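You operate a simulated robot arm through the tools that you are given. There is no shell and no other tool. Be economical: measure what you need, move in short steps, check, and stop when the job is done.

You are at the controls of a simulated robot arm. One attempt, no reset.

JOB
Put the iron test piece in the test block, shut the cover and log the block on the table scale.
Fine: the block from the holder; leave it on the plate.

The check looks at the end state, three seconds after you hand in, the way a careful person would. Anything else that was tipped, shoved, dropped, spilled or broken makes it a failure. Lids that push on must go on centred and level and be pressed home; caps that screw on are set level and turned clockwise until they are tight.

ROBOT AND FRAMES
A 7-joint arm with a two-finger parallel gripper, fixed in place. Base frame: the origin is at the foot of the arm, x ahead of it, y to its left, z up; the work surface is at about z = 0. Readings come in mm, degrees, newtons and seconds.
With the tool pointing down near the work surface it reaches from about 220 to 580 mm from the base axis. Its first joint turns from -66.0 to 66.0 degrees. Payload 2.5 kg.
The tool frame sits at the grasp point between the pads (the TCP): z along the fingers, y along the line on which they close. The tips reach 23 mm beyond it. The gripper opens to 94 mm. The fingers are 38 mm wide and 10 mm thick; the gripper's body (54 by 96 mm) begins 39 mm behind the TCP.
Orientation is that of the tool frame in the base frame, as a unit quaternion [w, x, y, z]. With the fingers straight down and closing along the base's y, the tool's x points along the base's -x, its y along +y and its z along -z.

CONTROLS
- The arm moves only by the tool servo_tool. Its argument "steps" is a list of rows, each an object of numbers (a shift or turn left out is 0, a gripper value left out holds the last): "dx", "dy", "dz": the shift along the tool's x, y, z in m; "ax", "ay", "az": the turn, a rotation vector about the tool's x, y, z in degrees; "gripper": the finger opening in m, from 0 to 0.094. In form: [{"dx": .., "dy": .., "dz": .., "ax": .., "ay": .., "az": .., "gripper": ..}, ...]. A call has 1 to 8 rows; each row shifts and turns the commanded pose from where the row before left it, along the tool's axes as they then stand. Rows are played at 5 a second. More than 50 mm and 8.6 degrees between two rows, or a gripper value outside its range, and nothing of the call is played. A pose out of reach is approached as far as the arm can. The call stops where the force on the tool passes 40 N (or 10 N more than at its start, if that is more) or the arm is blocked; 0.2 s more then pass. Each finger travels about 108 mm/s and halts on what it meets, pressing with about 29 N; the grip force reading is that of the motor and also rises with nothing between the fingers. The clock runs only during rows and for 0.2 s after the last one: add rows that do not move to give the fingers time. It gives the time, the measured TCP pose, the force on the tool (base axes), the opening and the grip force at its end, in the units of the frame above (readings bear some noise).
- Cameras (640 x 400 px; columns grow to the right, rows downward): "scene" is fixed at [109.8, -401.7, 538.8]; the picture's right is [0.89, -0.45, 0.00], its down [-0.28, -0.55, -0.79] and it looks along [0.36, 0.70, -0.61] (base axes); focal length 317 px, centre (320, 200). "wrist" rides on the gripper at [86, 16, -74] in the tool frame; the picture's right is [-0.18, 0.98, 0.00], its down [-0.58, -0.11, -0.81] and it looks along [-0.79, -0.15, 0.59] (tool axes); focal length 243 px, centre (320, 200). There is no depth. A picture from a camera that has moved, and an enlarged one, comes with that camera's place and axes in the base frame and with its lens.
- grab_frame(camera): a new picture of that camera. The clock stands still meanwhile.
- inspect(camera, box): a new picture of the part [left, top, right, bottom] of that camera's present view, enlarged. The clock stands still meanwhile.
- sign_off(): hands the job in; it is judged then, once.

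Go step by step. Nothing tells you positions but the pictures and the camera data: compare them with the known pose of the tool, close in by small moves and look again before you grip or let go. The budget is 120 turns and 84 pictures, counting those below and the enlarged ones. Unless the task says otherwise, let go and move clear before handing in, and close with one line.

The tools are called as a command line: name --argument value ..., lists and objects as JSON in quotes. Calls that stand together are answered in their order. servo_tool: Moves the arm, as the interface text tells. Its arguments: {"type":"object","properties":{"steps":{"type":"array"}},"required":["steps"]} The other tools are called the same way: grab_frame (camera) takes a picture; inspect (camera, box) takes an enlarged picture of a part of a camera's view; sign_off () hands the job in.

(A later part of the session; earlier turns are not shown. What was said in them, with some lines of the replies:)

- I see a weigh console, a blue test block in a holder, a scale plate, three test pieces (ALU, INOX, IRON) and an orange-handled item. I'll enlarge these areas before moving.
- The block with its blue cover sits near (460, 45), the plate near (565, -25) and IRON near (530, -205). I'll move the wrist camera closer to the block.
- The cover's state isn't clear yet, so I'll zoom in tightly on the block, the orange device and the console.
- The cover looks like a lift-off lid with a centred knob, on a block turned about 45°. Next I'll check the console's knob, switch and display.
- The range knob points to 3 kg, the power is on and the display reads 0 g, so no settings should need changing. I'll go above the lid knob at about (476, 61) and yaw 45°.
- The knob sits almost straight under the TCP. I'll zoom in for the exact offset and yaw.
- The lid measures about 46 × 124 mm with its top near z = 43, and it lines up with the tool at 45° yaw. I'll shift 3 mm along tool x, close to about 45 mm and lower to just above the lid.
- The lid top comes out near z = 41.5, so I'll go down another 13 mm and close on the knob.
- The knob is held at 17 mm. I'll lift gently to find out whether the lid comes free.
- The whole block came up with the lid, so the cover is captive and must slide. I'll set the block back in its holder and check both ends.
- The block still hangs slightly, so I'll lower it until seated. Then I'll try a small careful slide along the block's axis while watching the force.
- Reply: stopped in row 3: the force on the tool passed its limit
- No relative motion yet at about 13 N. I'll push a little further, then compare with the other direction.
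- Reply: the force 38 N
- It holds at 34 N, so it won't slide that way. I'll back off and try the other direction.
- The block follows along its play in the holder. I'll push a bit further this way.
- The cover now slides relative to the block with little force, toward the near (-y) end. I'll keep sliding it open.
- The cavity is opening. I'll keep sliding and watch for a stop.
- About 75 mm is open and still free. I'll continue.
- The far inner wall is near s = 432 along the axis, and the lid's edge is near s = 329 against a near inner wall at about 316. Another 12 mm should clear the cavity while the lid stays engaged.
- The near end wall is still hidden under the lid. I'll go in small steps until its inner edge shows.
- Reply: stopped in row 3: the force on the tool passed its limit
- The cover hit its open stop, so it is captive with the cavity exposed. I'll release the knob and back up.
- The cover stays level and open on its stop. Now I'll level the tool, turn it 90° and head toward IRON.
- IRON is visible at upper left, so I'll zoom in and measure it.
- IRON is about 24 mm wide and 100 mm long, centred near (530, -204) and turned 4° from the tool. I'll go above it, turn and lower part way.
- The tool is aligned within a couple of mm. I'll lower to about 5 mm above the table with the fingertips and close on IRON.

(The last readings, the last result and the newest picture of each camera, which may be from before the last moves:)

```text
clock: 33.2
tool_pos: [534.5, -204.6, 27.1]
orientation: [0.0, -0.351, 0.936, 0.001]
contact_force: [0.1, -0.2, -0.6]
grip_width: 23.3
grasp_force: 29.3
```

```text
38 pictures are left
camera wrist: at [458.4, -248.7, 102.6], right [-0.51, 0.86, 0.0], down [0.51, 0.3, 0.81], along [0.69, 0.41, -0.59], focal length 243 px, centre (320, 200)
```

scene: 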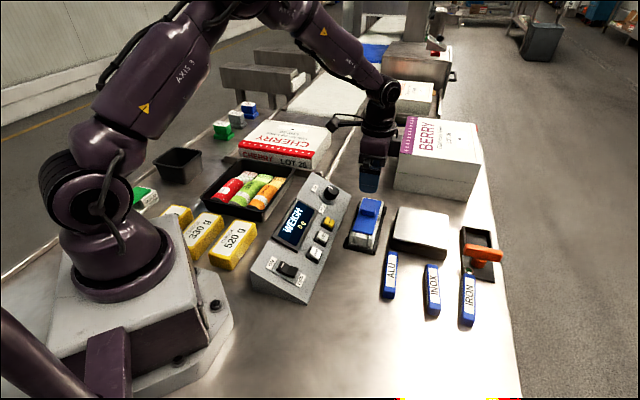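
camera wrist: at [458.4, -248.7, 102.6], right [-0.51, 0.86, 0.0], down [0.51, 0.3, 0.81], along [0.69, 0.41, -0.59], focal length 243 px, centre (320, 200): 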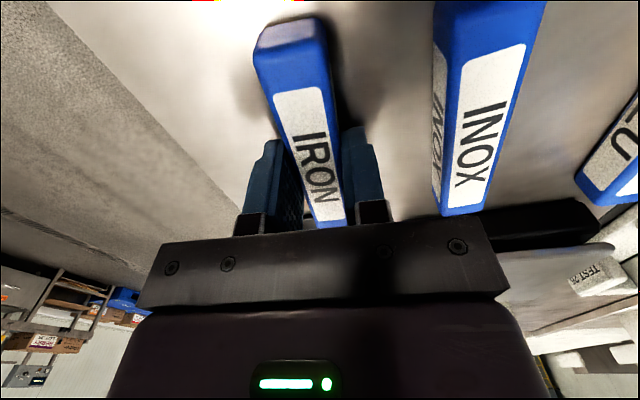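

IRON is gripped at 23.3 mm. I'll lift it, turn to match the block's 45° and carry it beside the block for a look.

servo_tool --steps '[{"dz": -0.01}, {"dz": -0.03}, {"dz": -0.04}, {"dz": -0.04}, {"az": -3.9}, {}]'

servo_tool --steps '[{"dx": -0.028, "dy": 0.03}, {"dx": -0.028, "dy": 0.03}, {"dx": -0.028, "dy": 0.03}, {"dx": -0.028, "dy": 0.03}, {"dx": -0.028, "dy": 0.03}, {}]'

grab_frame --camera "wrist"

inspect --camera "scene" --box '[330, 170, 470, 270]'

```text
clock: 34.6
tool_pos: [534.7, -205.0, 148.2]
orientation: [0.0, -0.383, 0.924, 0.0]
contact_force: [-0.1, -0.5, -0.3]
grip_width: 23.4
grasp_force: 29.1
```

```text
clock: 36.0
tool_pos: [526.1, -0.4, 147.7]
orientation: [0.0, -0.382, 0.924, 0.0]
contact_force: [0.3, -0.7, -0.8]
grip_width: 23.1
grasp_force: 28.4
```

```text
37 pictures are left
camera wrist: at [453.9, -48.3, 223.2], right [-0.56, 0.83, 0.0], down [0.49, 0.33, 0.81], along [0.67, 0.45, -0.59], focal length 243 px, centre (320, 200)
```

wrist: 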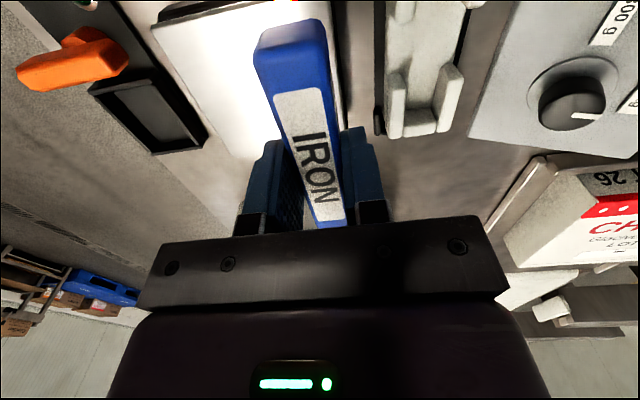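

```text
4.00 times, centred on (400, 220) of scene
camera zoom: at [109.8, -401.7, 538.8], right [0.89, -0.45, 0.0], down [-0.28, -0.55, -0.79], along [0.36, 0.7, -0.61], focal length 1270 px, centre (0, 120)
```

zoom: 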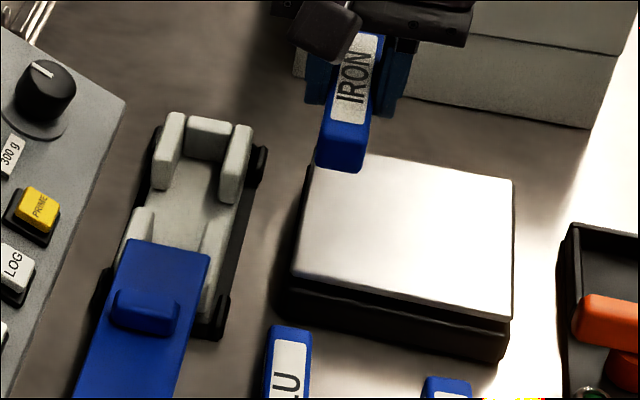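

inspect --camera "wrist" --box '[350, 0, 490, 150]'

inspect --camera "wrist" --box '[230, 0, 400, 240]'

```text
2.67 times, centred on (420, 75) of wrist
camera zoom: at [453.9, -48.3, 223.2], right [-0.56, 0.83, 0.0], down [0.49, 0.33, 0.81], along [0.67, 0.45, -0.59], focal length 647 px, centre (53, 533)
```

zoom: 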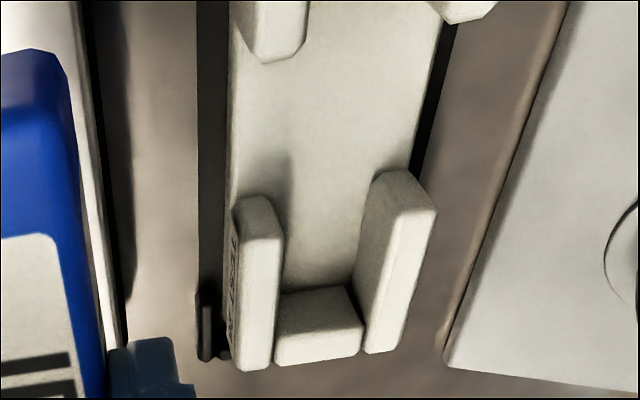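

```text
1.67 times, centred on (315, 120) of wrist
camera zoom: at [453.9, -48.3, 223.2], right [-0.56, 0.83, 0.0], down [0.49, 0.33, 0.81], along [0.67, 0.45, -0.59], focal length 404 px, centre (328, 333)
```

zoom: 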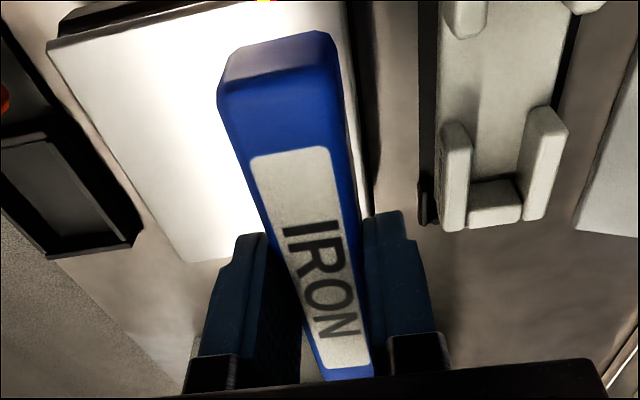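

The cavity is about 28 mm wide and the notch for the fingers is centred near s = 376, so the TCP target is about (473.6, 59.5). I'll move over it and come down to a hover for a check.

servo_tool --steps '[{"dx": -0.0053, "dy": 0.0265}, {"dy": 0.0265}, {"dy": 0.0265}, {"dz": 0.03}, {"dz": 0.025}, {}]'

inspect --camera "wrist" --box '[230, 0, 410, 240]'

inspect --camera "scene" --box '[320, 170, 410, 270]'

```text
clock: 37.4
tool_pos: [476.3, 63.1, 91.7]
orientation: [0.0, -0.382, 0.924, 0.0]
contact_force: [0.9, 0.6, 0.0]
grip_width: 23.4
grasp_force: 29.3
```

```text
1.67 times, centred on (320, 120) of wrist
camera zoom: at [402.8, 13.5, 166.6], right [-0.56, 0.83, 0.0], down [0.49, 0.33, 0.81], along [0.67, 0.45, -0.59], focal length 404 px, centre (320, 333)
```

zoom: 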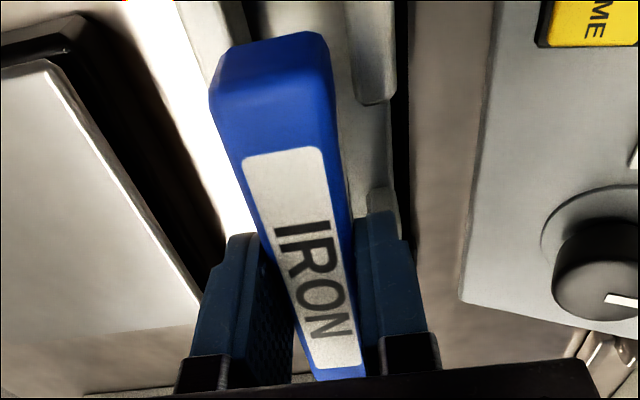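

```text
4.00 times, centred on (365, 220) of scene
camera zoom: at [109.8, -401.7, 538.8], right [0.89, -0.45, 0.0], down [-0.28, -0.55, -0.79], along [0.36, 0.7, -0.61], focal length 1270 px, centre (140, 120)
```

zoom: 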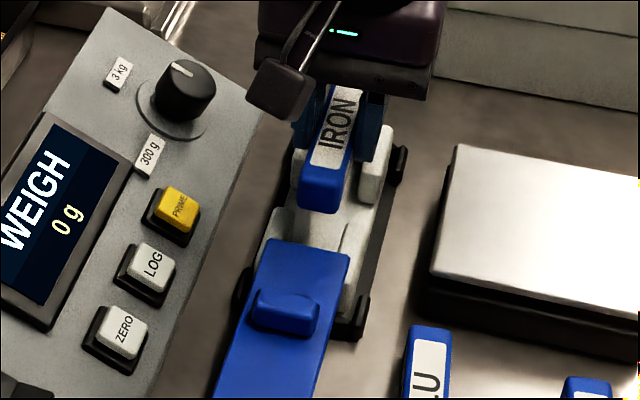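

The tool sits about 3 mm too far along the axis. I'll correct that, re-read the pose and lower until just above the walls.

servo_tool --steps '[{"dx": 0.003}, {"dz": 0.01}, {}, {}]'

servo_tool --steps '[{"dz": 0.012}, {}]'

inspect --camera "scene" --box '[340, 190, 390, 240]'

inspect --camera "wrist" --box '[260, 0, 400, 160]'

```text
clock: 38.4
tool_pos: [475.2, 58.5, 82.0]
orientation: [0.0, -0.382, 0.924, 0.0]
contact_force: [-0.2, 0.1, -1.6]
grip_width: 23.3
grasp_force: 28.7
```

```text
clock: 39.0
tool_pos: [473.0, 59.2, 69.9]
orientation: [0.0, -0.382, 0.924, 0.0]
contact_force: [0.4, -0.3, -0.7]
grip_width: 23.2
grasp_force: 28.3
```

```text
8.00 times, centred on (365, 215) of scene
camera zoom: at [109.8, -401.7, 538.8], right [0.89, -0.45, 0.0], down [-0.28, -0.55, -0.79], along [0.36, 0.7, -0.61], focal length 2540 px, centre (-40, 80)
```

zoom: 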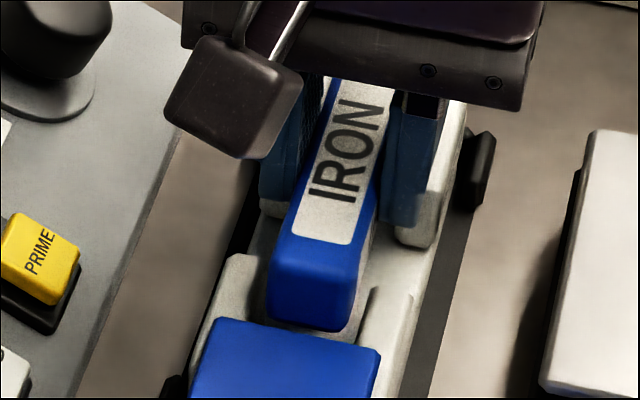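

```text
2.50 times, centred on (330, 80) of wrist
camera zoom: at [400.6, 11.0, 145.4], right [-0.56, 0.83, 0.0], down [0.49, 0.33, 0.81], along [0.67, 0.45, -0.59], focal length 606 px, centre (295, 500)
```

zoom: 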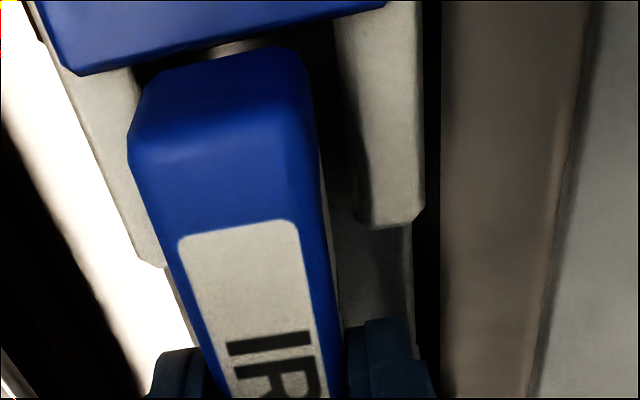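

The piece is nearly centred. I'll shift 1 mm toward the console side and lower slowly, watching the force.

servo_tool --steps '[{"dy": 0.001, "dz": 0.005}, {"dz": 0.003}, {"dz": 0.003}, {}]'

inspect --camera "wrist" --box '[260, 0, 400, 160]'

```text
clock: 40.0
tool_pos: [473.2, 59.5, 59.2]
orientation: [0.0, -0.382, 0.924, 0.0]
contact_force: [0.4, 0.3, -0.9]
grip_width: 23.4
grasp_force: 28.9
```

```text
2.50 times, centred on (330, 80) of wrist
camera zoom: at [399.9, 11.3, 135.0], right [-0.56, 0.83, 0.0], down [0.49, 0.33, 0.81], along [0.67, 0.45, -0.59], focal length 606 px, centre (295, 500)
```

zoom: 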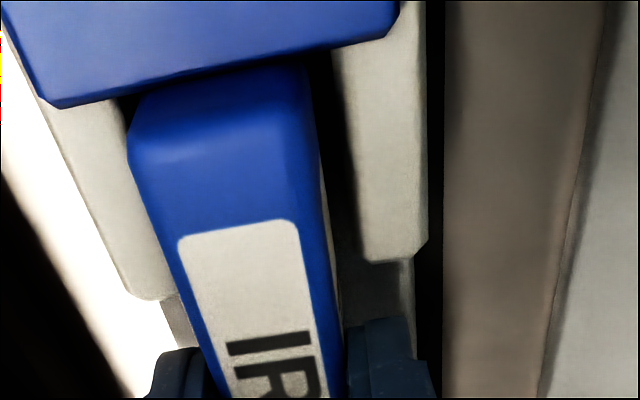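

Lateral centring is good, but the near end is only about 1.5 mm from the lid edge. I'll shift 2 mm away from it and go on down.

servo_tool --steps '[{"dx": -0.002}, {"dz": 0.003}, {"dz": 0.003}, {"dz": 0.003}, {"dz": 0.003}, {}]'

servo_tool --steps '[{"dz": 0.002}, {"dz": 0.002}, {}]'

grab_frame --camera "wrist"

inspect --camera "scene" --box '[340, 190, 390, 240]'

```text
clock: 41.4
tool_pos: [473.8, 60.2, 48.0]
orientation: [0.0, -0.382, 0.924, 0.0]
contact_force: [0.2, -0.9, -0.8]
grip_width: 23.3
grasp_force: 29.2
```

```text
clock: 42.2
tool_pos: [474.1, 62.2, 43.5]
orientation: [0.001, -0.382, 0.924, 0.0]
contact_force: [0.2, -0.1, -0.3]
grip_width: 23.4
grasp_force: 29.0
```

```text
28 pictures are left
camera wrist: at [400.9, 13.3, 119.3], right [-0.56, 0.83, 0.0], down [0.49, 0.33, 0.81], along [0.67, 0.45, -0.59], focal length 243 px, centre (320, 200)
```

wrist: 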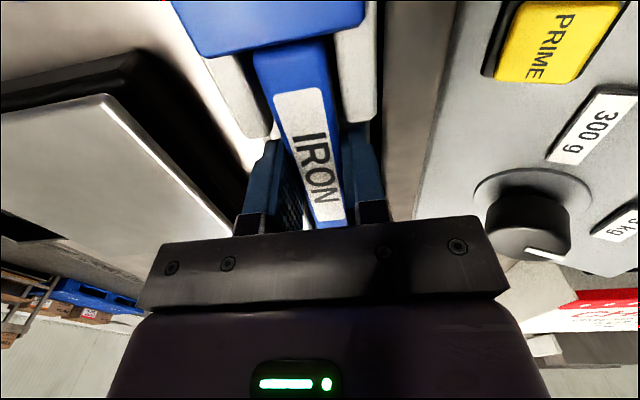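

```text
8.00 times, centred on (365, 215) of scene
camera zoom: at [109.8, -401.7, 538.8], right [0.89, -0.45, 0.0], down [-0.28, -0.55, -0.79], along [0.36, 0.7, -0.61], focal length 2540 px, centre (-40, 80)
```

zoom: 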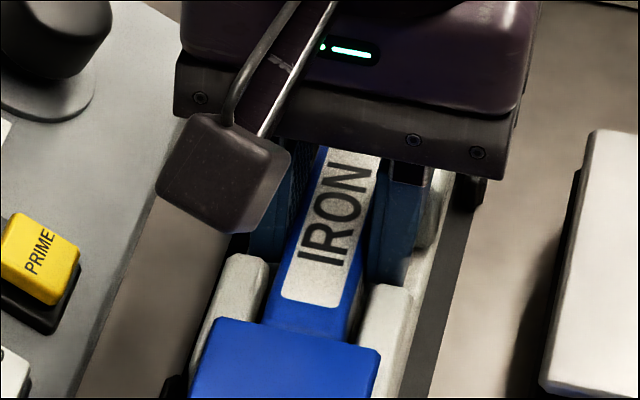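

The piece is going down cleanly with no contact yet. I'll continue in 1 mm steps until it touches.

servo_tool --steps '[{"dz": 0.001}, {"dz": 0.001}, {"dz": 0.001}, {}]'

servo_tool --steps '[{"dz": 0.001}, {"dz": 0.001}, {"dz": 0.001}, {}]'

```text
clock: 43.2
tool_pos: [475.0, 62.5, 39.9]
orientation: [0.0, -0.383, 0.924, 0.0]
contact_force: [0.0, 0.6, -0.3]
grip_width: 23.2
grasp_force: 29.3
```

```text
clock: 44.2
tool_pos: [474.0, 60.5, 38.1]
orientation: [0.0, -0.381, 0.924, -0.001]
contact_force: [-0.4, -0.8, 1.3]
grip_width: 23.1
grasp_force: 29.1
```

servo_tool --steps '[{"dz": 0.001}, {"dz": 0.001}, {}]'

```text
clock: 45.0
tool_pos: [475.3, 61.7, 37.5]
orientation: [0.001, -0.382, 0.924, 0.0]
contact_force: [-8.9, -2.6, 29.7]
grip_width: 23.6
grasp_force: 28.7
```

It touched bottom at about z = 38. I'll relieve the force, open the fingers and retreat straight up.

servo_tool --steps '[{"dz": -0.0012}, {}, {"gripper": 0.04}, {}, {"dz": -0.02}, {"dz": -0.04}, {"dz": -0.04}, {}]'

grab_frame --camera "wrist"

inspect --camera "scene" --box '[320, 180, 410, 280]'

```text
clock: 46.8
tool_pos: [472.2, 60.8, 137.3]
orientation: [-0.001, -0.382, 0.924, 0.001]
contact_force: [0.9, 0.1, -0.1]
grip_width: 39.8
grasp_force: 0.1
```

```text
26 pictures are left
camera wrist: at [399.1, 12.4, 212.4], right [-0.56, 0.83, 0.0], down [0.49, 0.33, 0.81], along [0.66, 0.45, -0.59], focal length 243 px, centre (320, 200)
```

wrist: 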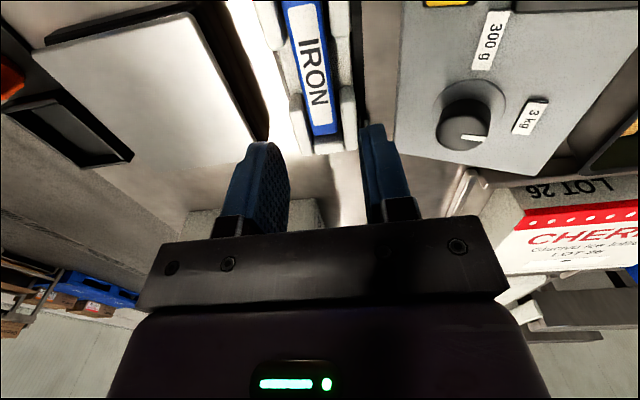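

```text
4.00 times, centred on (365, 230) of scene
camera zoom: at [109.8, -401.7, 538.8], right [0.89, -0.45, 0.0], down [-0.28, -0.55, -0.79], along [0.36, 0.7, -0.61], focal length 1270 px, centre (140, 80)
```

zoom: 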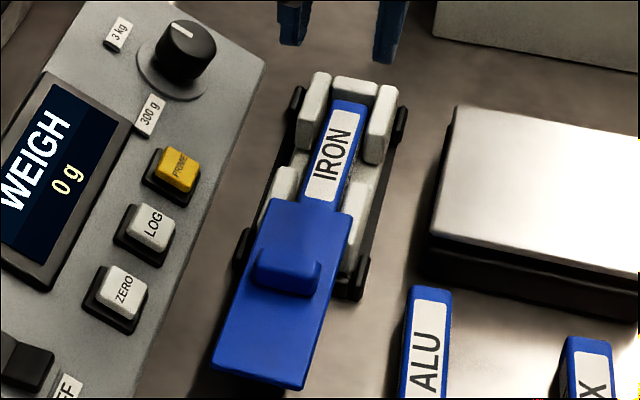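

IRON lies in the cavity. I'll keep this yaw, since the knob can be gripped across its 31 mm side, and move over the lid knob.

servo_tool --steps '[{"dx": 0.041, "gripper": 0.055}, {"dx": 0.041}, {"dx": 0.041}, {}, {}]'

inspect --camera "wrist" --box '[220, 0, 420, 180]'

```text
clock: 48.0
tool_pos: [386.8, -27.1, 136.9]
orientation: [0.0, -0.382, 0.924, 0.0]
contact_force: [0.6, -0.8, -0.4]
grip_width: 55.0
grasp_force: 0.0
```

```text
2.22 times, centred on (320, 90) of wrist
camera zoom: at [313.7, -76.2, 212.5], right [-0.56, 0.83, 0.0], down [0.49, 0.33, 0.81], along [0.67, 0.45, -0.59], focal length 539 px, centre (320, 444)
```

zoom: 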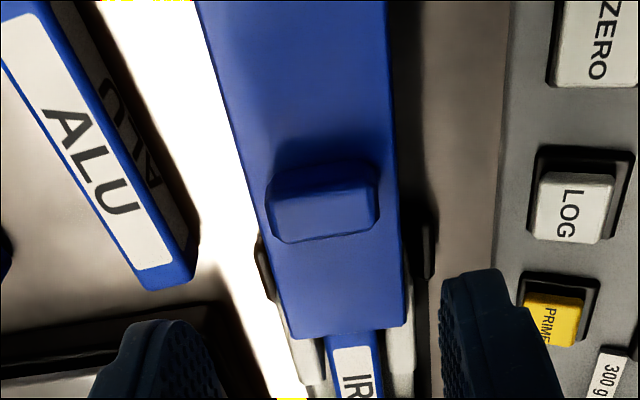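

The knob is about 4 mm ahead of the TCP and centred laterally. I'll go down and grip it.

servo_tool --steps '[{"dx": -0.004, "dz": 0.03}, {"dz": 0.03}, {"dz": 0.009}, {}, {"gripper": 0.0}, {}, {}]'

```text
clock: 49.6
tool_pos: [388.8, -23.3, 68.2]
orientation: [0.0, -0.381, 0.925, 0.0]
contact_force: [0.0, -0.7, -0.3]
grip_width: 33.0
grasp_force: 29.1
```

The knob is gripped at 33 mm. I'll slide the cover shut in small steps.

servo_tool --steps '[{"dx": -0.004}, {"dx": -0.005}, {"dx": -0.005}, {"dx": -0.005}, {"dx": -0.005}, {}]'

servo_tool --steps '[{"dx": -0.005}, {"dx": -0.005}, {"dx": -0.005}, {"dx": -0.005}, {"dx": -0.005}, {}]'

inspect --camera "scene" --box '[320, 180, 410, 280]'

```text
clock: 51.0
tool_pos: [406.1, -6.6, 68.2]
orientation: [0.001, -0.382, 0.924, 0.0]
contact_force: [3.3, -2.8, 8.0]
grip_width: 32.9
grasp_force: 29.1
```

```text
clock: 52.4
tool_pos: [425.2, 11.5, 67.9]
orientation: [0.0, -0.382, 0.924, -0.001]
contact_force: [1.6, -2.0, 14.3]
grip_width: 32.9
grasp_force: 29.5
```

```text
4.00 times, centred on (365, 230) of scene
camera zoom: at [109.8, -401.7, 538.8], right [0.89, -0.45, 0.0], down [-0.28, -0.55, -0.79], along [0.36, 0.7, -0.61], focal length 1270 px, centre (140, 80)
```

zoom: 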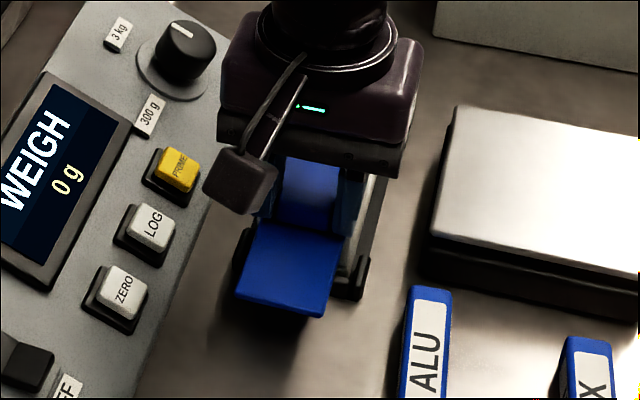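

It's sliding. The lid pushes up on the tool slightly, so I'll ease up 0.7 mm and continue.

servo_tool --steps '[{"dx": -0.005, "dz": -0.0007}, {"dx": -0.005}, {"dx": -0.005}, {"dx": -0.005}, {"dx": -0.005}, {}]'

servo_tool --steps '[{"dx": -0.005}, {"dx": -0.005}, {"dx": -0.005}, {"dx": -0.005}, {}]'

inspect --camera "scene" --box '[320, 180, 410, 280]'

```text
clock: 53.8
tool_pos: [443.0, 29.1, 68.3]
orientation: [0.0, -0.382, 0.924, 0.0]
contact_force: [-0.4, 0.8, 7.3]
grip_width: 33.1
grasp_force: 29.1
```

```text
clock: 55.0
tool_pos: [455.8, 43.1, 67.7]
orientation: [-0.002, -0.382, 0.924, -0.001]
contact_force: [-0.1, -0.3, 5.0]
grip_width: 33.2
grasp_force: 28.8
```

```text
4.00 times, centred on (365, 230) of scene
camera zoom: at [109.8, -401.7, 538.8], right [0.89, -0.45, 0.0], down [-0.28, -0.55, -0.79], along [0.36, 0.7, -0.61], focal length 1270 px, centre (140, 80)
```

zoom: 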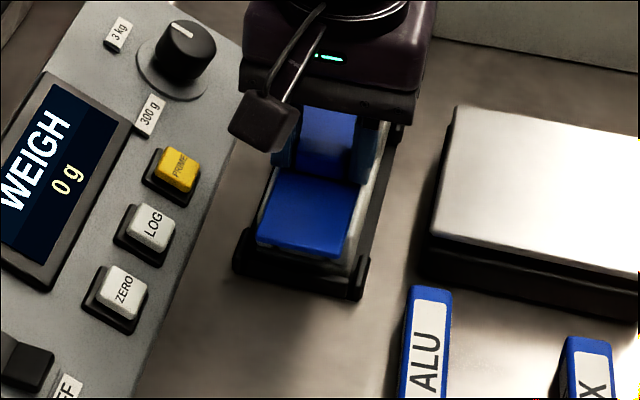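

About 25 mm remain to the closed stop. I'll continue and watch for it.

servo_tool --steps '[{"dx": -0.005}, {"dx": -0.005}, {"dx": -0.004}, {"dx": -0.004}, {}]'

servo_tool --steps '[{"dx": -0.002}, {"dx": -0.002}, {"dx": -0.002}, {}]'

inspect --camera "scene" --box '[330, 180, 400, 260]'

```text
clock: 56.2
tool_pos: [469.1, 56.6, 67.8]
orientation: [-0.001, -0.383, 0.924, 0.0]
contact_force: [0.1, -0.6, 0.1]
grip_width: 33.1
grasp_force: 29.0
```

```text
clock: 57.2
tool_pos: [473.9, 61.9, 68.9]
orientation: [-0.001, -0.382, 0.924, 0.0]
contact_force: [-0.4, -0.6, -0.6]
grip_width: 33.2
grasp_force: 28.7
```

```text
5.00 times, centred on (365, 220) of scene
camera zoom: at [109.8, -401.7, 538.8], right [0.89, -0.45, 0.0], down [-0.28, -0.55, -0.79], along [0.36, 0.7, -0.61], focal length 1587 px, centre (95, 100)
```

zoom: 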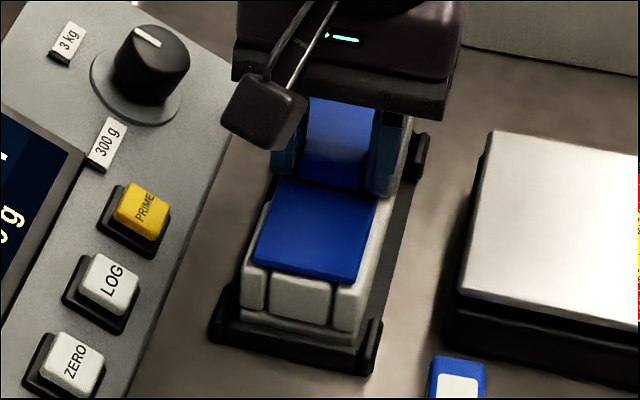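

It's nearly shut. I'll push on until the stop shows in the force.

servo_tool --steps '[{"dx": -0.002}, {"dx": -0.002}, {}]'

servo_tool --steps '[{"dx": -0.002}, {"dx": -0.002}, {}]'

inspect --camera "scene" --box '[330, 180, 400, 260]'

```text
clock: 58.0
tool_pos: [476.1, 63.8, 68.2]
orientation: [0.0, -0.382, 0.924, 0.0]
contact_force: [0.2, 0.4, -0.7]
grip_width: 32.9
grasp_force: 29.2
```

```text
clock: 58.8
tool_pos: [480.2, 65.3, 68.6]
orientation: [0.0, -0.382, 0.924, 0.0]
contact_force: [0.5, 0.2, -0.4]
grip_width: 33.0
grasp_force: 28.6
```

```text
5.00 times, centred on (365, 220) of scene
camera zoom: at [109.8, -401.7, 538.8], right [0.89, -0.45, 0.0], down [-0.28, -0.55, -0.79], along [0.36, 0.7, -0.61], focal length 1587 px, centre (95, 100)
```

zoom: 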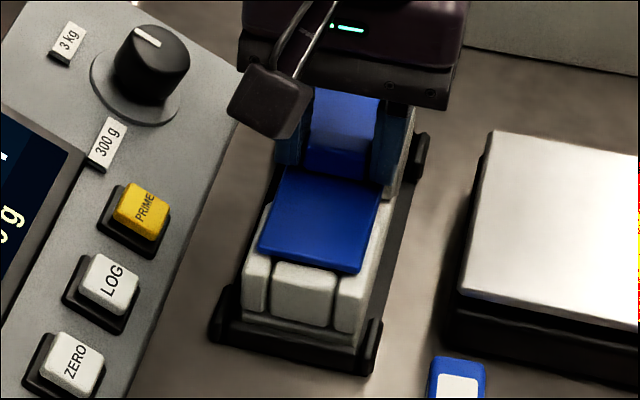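

The lid is about where it was originally. I'll nudge on to confirm the stop.

servo_tool --steps '[{"dx": -0.002}, {"dx": -0.001}, {}]'

servo_tool --steps '[{"dx": -0.001}, {"dx": -0.001}, {}]'

inspect --camera "scene" --box '[330, 180, 400, 260]'

```text
clock: 59.6
tool_pos: [480.8, 66.5, 68.3]
orientation: [-0.002, -0.382, 0.924, -0.001]
contact_force: [-9.9, -7.8, 7.4]
grip_width: 33.3
grasp_force: 28.9
```

```text
clock: 60.4
tool_pos: [481.3, 66.5, 68.8]
orientation: [-0.003, -0.381, 0.925, 0.0]
contact_force: [-21.1, -16.8, 19.3]
grip_width: 33.2
grasp_force: 29.3
```

```text
5.00 times, centred on (365, 220) of scene
camera zoom: at [109.7, -401.7, 538.8], right [0.89, -0.45, 0.0], down [-0.28, -0.55, -0.79], along [0.36, 0.7, -0.61], focal length 1587 px, centre (95, 100)
```

zoom: 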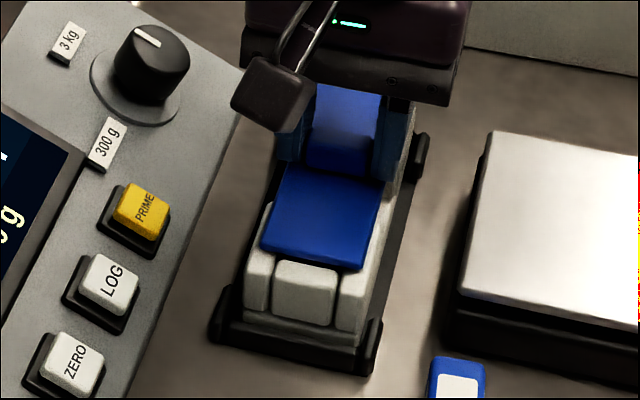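

The cover is firmly at its closed stop, the same reading as at the start. I'll relax the push and lift the block by the knob, checking that it comes up level.

servo_tool --steps '[{"dx": 0.003}, {}, {"dz": -0.005}, {"dz": -0.01}, {"dz": -0.01}, {}]'

inspect --camera "scene" --box '[330, 170, 410, 260]'

```text
clock: 61.8
tool_pos: [481.0, 68.3, 94.1]
orientation: [0.0, -0.382, 0.924, 0.0]
contact_force: [0.0, 0.4, -4.0]
grip_width: 33.4
grasp_force: 29.0
```

```text
4.44 times, centred on (370, 215) of scene
camera zoom: at [109.8, -401.7, 538.8], right [0.89, -0.45, 0.0], down [-0.28, -0.55, -0.79], along [0.36, 0.7, -0.61], focal length 1411 px, centre (98, 133)
```

zoom: 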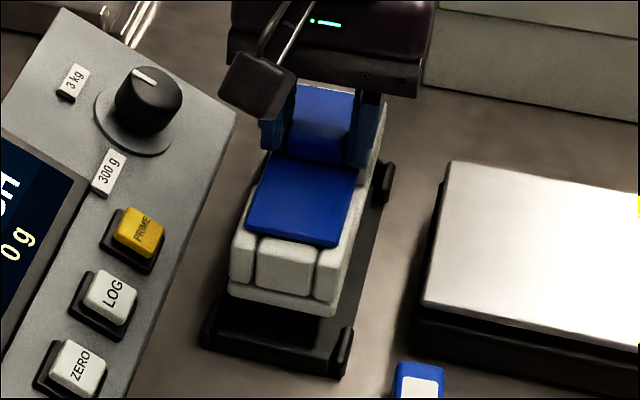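

The block is up and level on the knob. I'll raise it further and carry it over the plate.

servo_tool --steps '[{"dz": -0.02}, {"dz": -0.02}, {"dy": -0.032}, {"dy": -0.032}, {"dy": -0.032}, {"dy": -0.03}, {}, {}]'

grab_frame --camera "scene"

inspect --camera "wrist" --box '[160, 0, 480, 220]'

```text
clock: 63.6
tool_pos: [569.1, -20.8, 132.7]
orientation: [-0.001, -0.382, 0.924, 0.0]
contact_force: [0.7, 0.7, -3.9]
grip_width: 33.1
grasp_force: 28.8
```

```text
17 pictures are left
```

scene: 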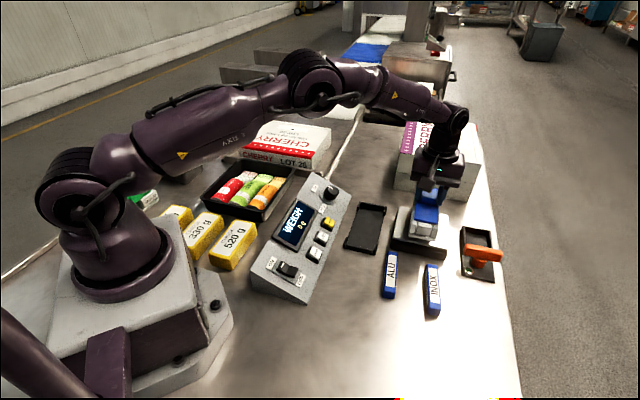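

```text
1.82 times, centred on (320, 110) of wrist
camera zoom: at [496.6, -70.0, 208.1], right [-0.56, 0.83, 0.0], down [0.49, 0.33, 0.81], along [0.67, 0.45, -0.59], focal length 441 px, centre (320, 364)
```

zoom: 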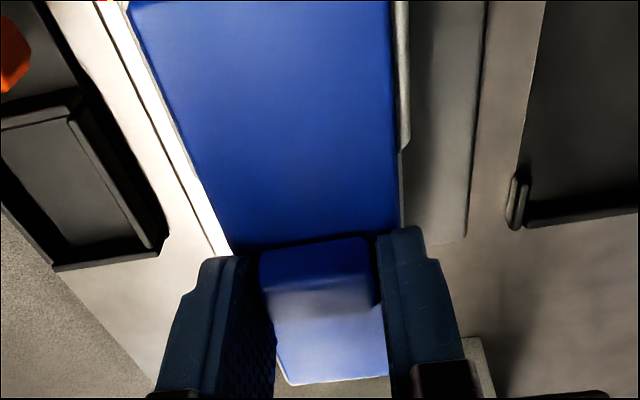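

The plate's edges are symmetric about the tool, so the block is centred over it. I'll lower it until it touches.

servo_tool --steps '[{"dz": 0.01}, {"dz": 0.008}, {"dz": 0.004}, {}]'

inspect --camera "scene" --box '[380, 180, 480, 270]'

```text
clock: 64.6
tool_pos: [570.2, -20.9, 111.4]
orientation: [0.0, -0.382, 0.924, 0.0]
contact_force: [-1.1, 0.1, -3.6]
grip_width: 33.1
grasp_force: 29.5
```

```text
4.44 times, centred on (430, 225) of scene
camera zoom: at [109.8, -401.7, 538.8], right [0.89, -0.45, 0.0], down [-0.28, -0.55, -0.79], along [0.36, 0.7, -0.61], focal length 1411 px, centre (-169, 89)
```

zoom: 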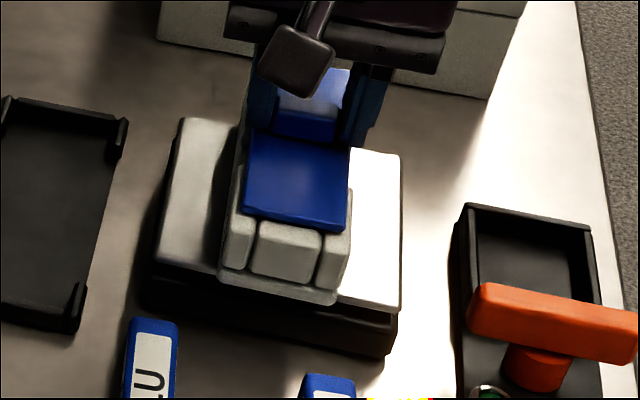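

servo_tool --steps '[{"dz": 0.003}, {"dz": 0.002}, {"dz": 0.002}, {"dz": 0.002}, {}]'

servo_tool --steps '[{"dz": 0.001}, {"dz": 0.001}, {"dz": 0.001}, {}]'

```text
clock: 65.6
tool_pos: [571.8, -20.5, 107.0]
orientation: [0.003, -0.381, 0.924, -0.001]
contact_force: [-0.8, -0.4, 2.0]
grip_width: 32.8
grasp_force: 29.5
stopped in row 5: the force on the tool passed its limit (the readings are from after the stop); the commanded pose is now the measured one
```

```text
clock: 66.6
tool_pos: [572.2, -20.2, 108.1]
orientation: [0.005, -0.382, 0.924, -0.002]
contact_force: [-12.7, 1.1, 34.5]
grip_width: 33.4
grasp_force: 29.3
```

It made contact near z = 107, and the second call pressed it down a bit more. I'll ease off and look.

servo_tool --steps '[{"dz": -0.001}, {"dz": -0.001}, {}]'

inspect --camera "scene" --box '[380, 180, 480, 270]'

```text
clock: 67.4
tool_pos: [571.9, -20.8, 108.1]
orientation: [0.004, -0.382, 0.924, -0.001]
contact_force: [-3.6, -0.7, 20.8]
grip_width: 32.7
grasp_force: 28.9
```

```text
4.44 times, centred on (430, 225) of scene
camera zoom: at [109.7, -401.7, 538.8], right [0.89, -0.45, 0.0], down [-0.28, -0.55, -0.79], along [0.36, 0.7, -0.61], focal length 1411 px, centre (-169, 89)
```

zoom: 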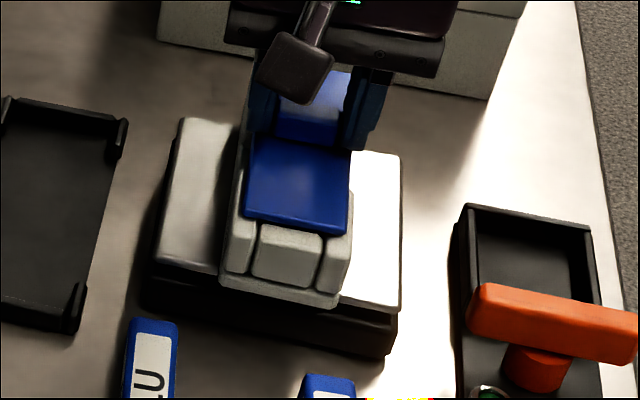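

Seated on the plate. I'll release the rest of the load, open and retreat straight up.

servo_tool --steps '[{"dz": -0.0015}, {}, {"gripper": 0.05}, {}, {"dz": -0.02}, {"dz": -0.03}, {"dz": -0.03}, {}]'

inspect --camera "scene" --box '[270, 180, 480, 300]'

```text
clock: 69.2
tool_pos: [571.7, -22.7, 189.1]
orientation: [0.002, -0.382, 0.924, -0.001]
contact_force: [0.1, 0.5, -0.8]
grip_width: 50.0
grasp_force: 0.0
```

```text
3.05 times, centred on (375, 240) of scene
camera zoom: at [109.8, -401.7, 538.8], right [0.89, -0.45, 0.0], down [-0.28, -0.55, -0.79], along [0.36, 0.7, -0.61], focal length 967 px, centre (152, 78)
```

zoom: 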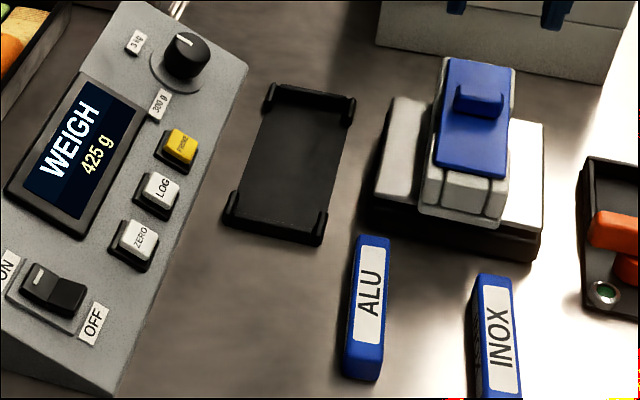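

The display reads 425 g with the block resting on the plate and the cover shut. LOG is near (351, 55, 37), so I'll close the fingers and move above it.

servo_tool --steps '[{"dx": 0.0168, "dy": 0.0352, "gripper": 0.0}, {"dx": 0.0168, "dy": 0.0352}, {"dx": 0.0168, "dy": 0.0352}, {"dx": 0.0168, "dy": 0.0352}, {"dx": 0.0168, "dy": 0.0352}, {"dx": 0.0168, "dy": 0.0352}, {"dz": 0.04}, {}]'

grab_frame --camera "wrist"

```text
clock: 71.0
tool_pos: [350.3, 57.6, 147.7]
orientation: [0.002, -0.382, 0.924, -0.001]
contact_force: [0.0, -0.1, 0.3]
grip_width: 0.0
grasp_force: 28.8
```

```text
12 pictures are left
camera wrist: at [276.6, 9.6, 222.2], right [-0.56, 0.83, 0.0], down [0.48, 0.33, 0.81], along [0.67, 0.45, -0.59], focal length 243 px, centre (320, 200)
```

wrist: 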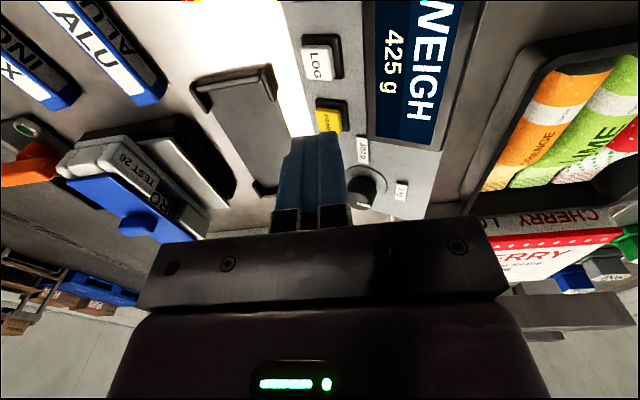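

LOG is about 5 mm toward tool +x and centred laterally. I'll adjust, lower and look again.

servo_tool --steps '[{"dx": 0.005, "dz": 0.03}, {"dz": 0.03}, {"dz": 0.008}, {}]'

grab_frame --camera "wrist"

inspect --camera "scene" --box '[280, 200, 350, 270]'

```text
clock: 72.0
tool_pos: [347.4, 53.4, 80.8]
orientation: [0.003, -0.382, 0.924, -0.001]
contact_force: [0.4, 0.2, 0.4]
grip_width: 0.0
grasp_force: 28.9
```

```text
11 pictures are left
camera wrist: at [274.5, 4.7, 154.2], right [-0.56, 0.83, 0.0], down [0.48, 0.33, 0.81], along [0.67, 0.45, -0.59], focal length 243 px, centre (320, 200)
```

wrist: 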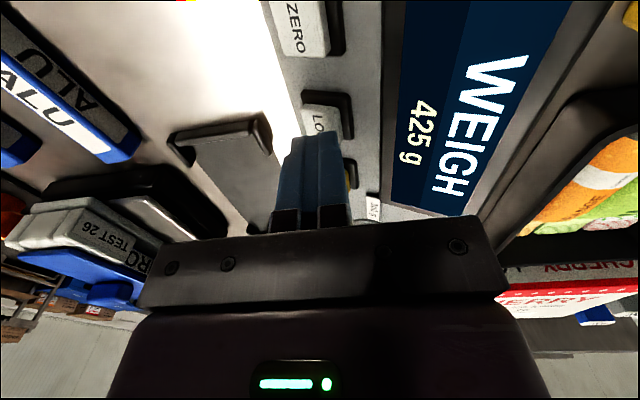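

```text
5.71 times, centred on (315, 235) of scene
camera zoom: at [109.8, -401.7, 538.8], right [0.89, -0.45, 0.0], down [-0.28, -0.55, -0.79], along [0.36, 0.7, -0.61], focal length 1814 px, centre (349, 0)
```

zoom: 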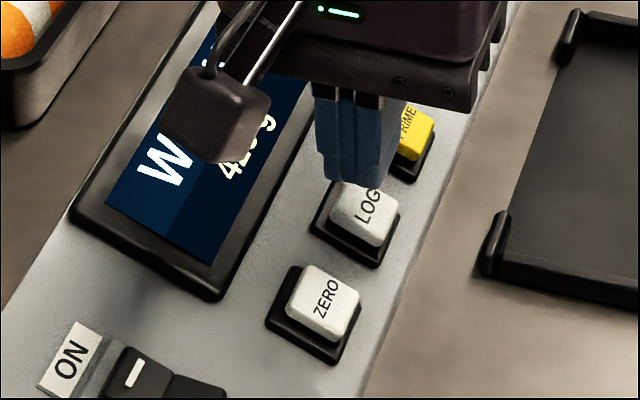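

The fingertips need about 6 mm more toward tool +x. I'll adjust and press down in small steps.

servo_tool --steps '[{"dx": 0.006, "dy": 0.001}, {"dz": 0.008}, {"dz": 0.004}, {}]'

inspect --camera "scene" --box '[280, 200, 350, 270]'

```text
clock: 73.0
tool_pos: [342.5, 49.7, 66.5]
orientation: [0.003, -0.382, 0.924, -0.001]
contact_force: [0.4, 0.4, -0.6]
grip_width: 0.2
grasp_force: 28.9
```

```text
5.71 times, centred on (315, 235) of scene
camera zoom: at [109.8, -401.7, 538.8], right [0.89, -0.45, 0.0], down [-0.28, -0.55, -0.79], along [0.36, 0.7, -0.61], focal length 1814 px, centre (349, 0)
```

zoom: 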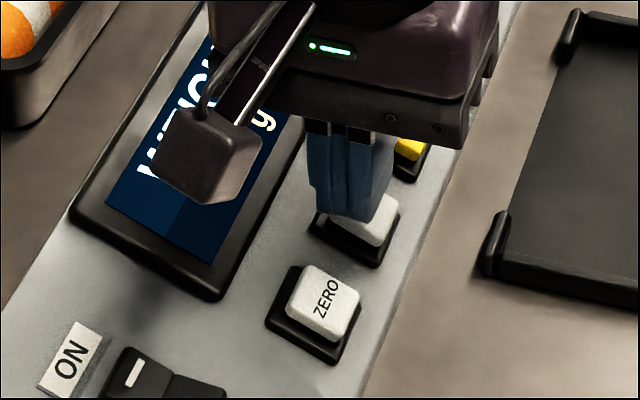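

The tips hover right over LOG. I'll shift 2 mm and press in small steps.

servo_tool --steps '[{"dy": -0.002}, {"dz": 0.002}, {"dz": 0.002}, {"dz": 0.002}, {}]'

servo_tool --steps '[{"dz": 0.001}, {"dz": 0.001}, {"dz": 0.001}, {}]'

```text
clock: 74.2
tool_pos: [344.5, 49.3, 61.5]
orientation: [0.003, -0.382, 0.924, -0.001]
contact_force: [0.5, -0.3, -0.7]
grip_width: 0.0
grasp_force: 29.3
```

```text
clock: 75.2
tool_pos: [344.8, 49.4, 57.8]
orientation: [0.002, -0.383, 0.924, -0.001]
contact_force: [0.3, 0.1, 0.0]
grip_width: 0.1
grasp_force: 28.9
```

servo_tool --steps '[{"dz": 0.001}, {"dz": 0.001}, {"dz": 0.001}, {}]'

inspect --camera "scene" --box '[270, 190, 350, 270]'

```text
clock: 76.2
tool_pos: [345.0, 48.8, 55.5]
orientation: [0.002, -0.381, 0.924, 0.0]
contact_force: [0.7, -0.1, 2.2]
grip_width: 0.3
grasp_force: 29.0
```

```text
5.00 times, centred on (310, 230) of scene
camera zoom: at [109.8, -401.7, 538.8], right [0.89, -0.45, 0.0], down [-0.28, -0.55, -0.79], along [0.36, 0.7, -0.61], focal length 1587 px, centre (370, 50)
```

zoom: 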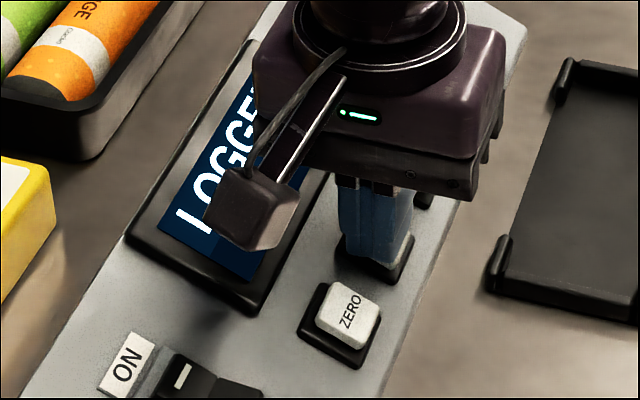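

The display now shows "LOGGED". I'll retreat straight up and check the final state.

servo_tool --steps '[{"dz": -0.01}, {"dz": -0.04}, {"dz": -0.05}, {"dz": -0.05}, {"dz": -0.03, "dx": 0.02}, {}]'

grab_frame --camera "scene"

inspect --camera "scene" --box '[390, 180, 470, 260]'

grab_frame --camera "wrist"

```text
clock: 77.6
tool_pos: [328.1, 37.1, 236.5]
orientation: [0.002, -0.381, 0.924, -0.001]
contact_force: [-0.1, 0.3, 0.0]
grip_width: 0.2
grasp_force: 28.5
```

```text
7 pictures are left
```

scene: 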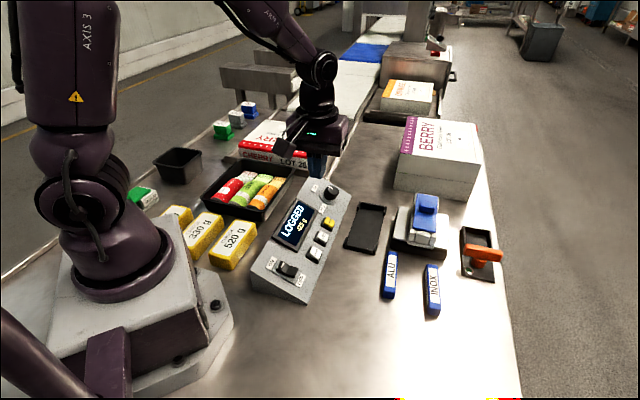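

```text
5.00 times, centred on (430, 220) of scene
camera zoom: at [109.8, -401.7, 538.8], right [0.89, -0.45, 0.0], down [-0.28, -0.55, -0.79], along [0.36, 0.7, -0.61], focal length 1587 px, centre (-230, 100)
```

zoom: 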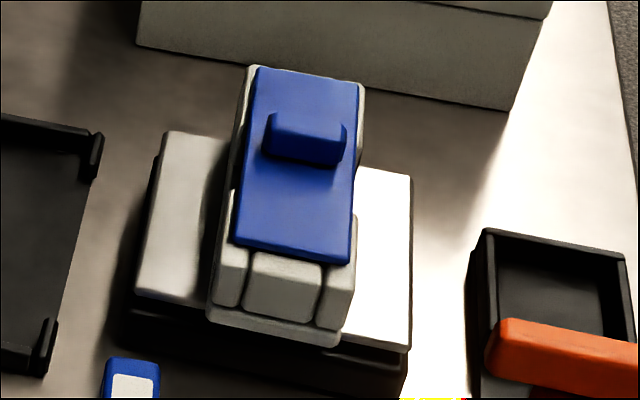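

```text
5 pictures are left
camera wrist: at [255.3, -12.1, 311.6], right [-0.56, 0.83, 0.0], down [0.48, 0.33, 0.81], along [0.67, 0.46, -0.59], focal length 243 px, centre (320, 200)
```

wrist: 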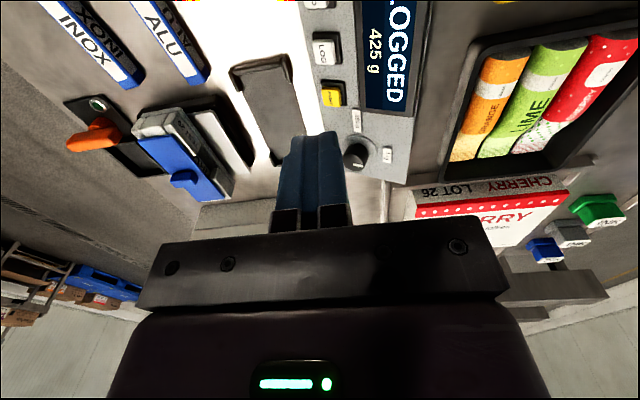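

The display shows LOGGED 425 g. The block sits on the plate with IRON inside and the cover shut, nothing else was disturbed, and the arm is clear, so I'm handing in.

sign_off

```text
The job is handed in.
```

The IRON piece is in the test block, the cover is slid shut, and the block is on the scale plate, logged at 425 g.
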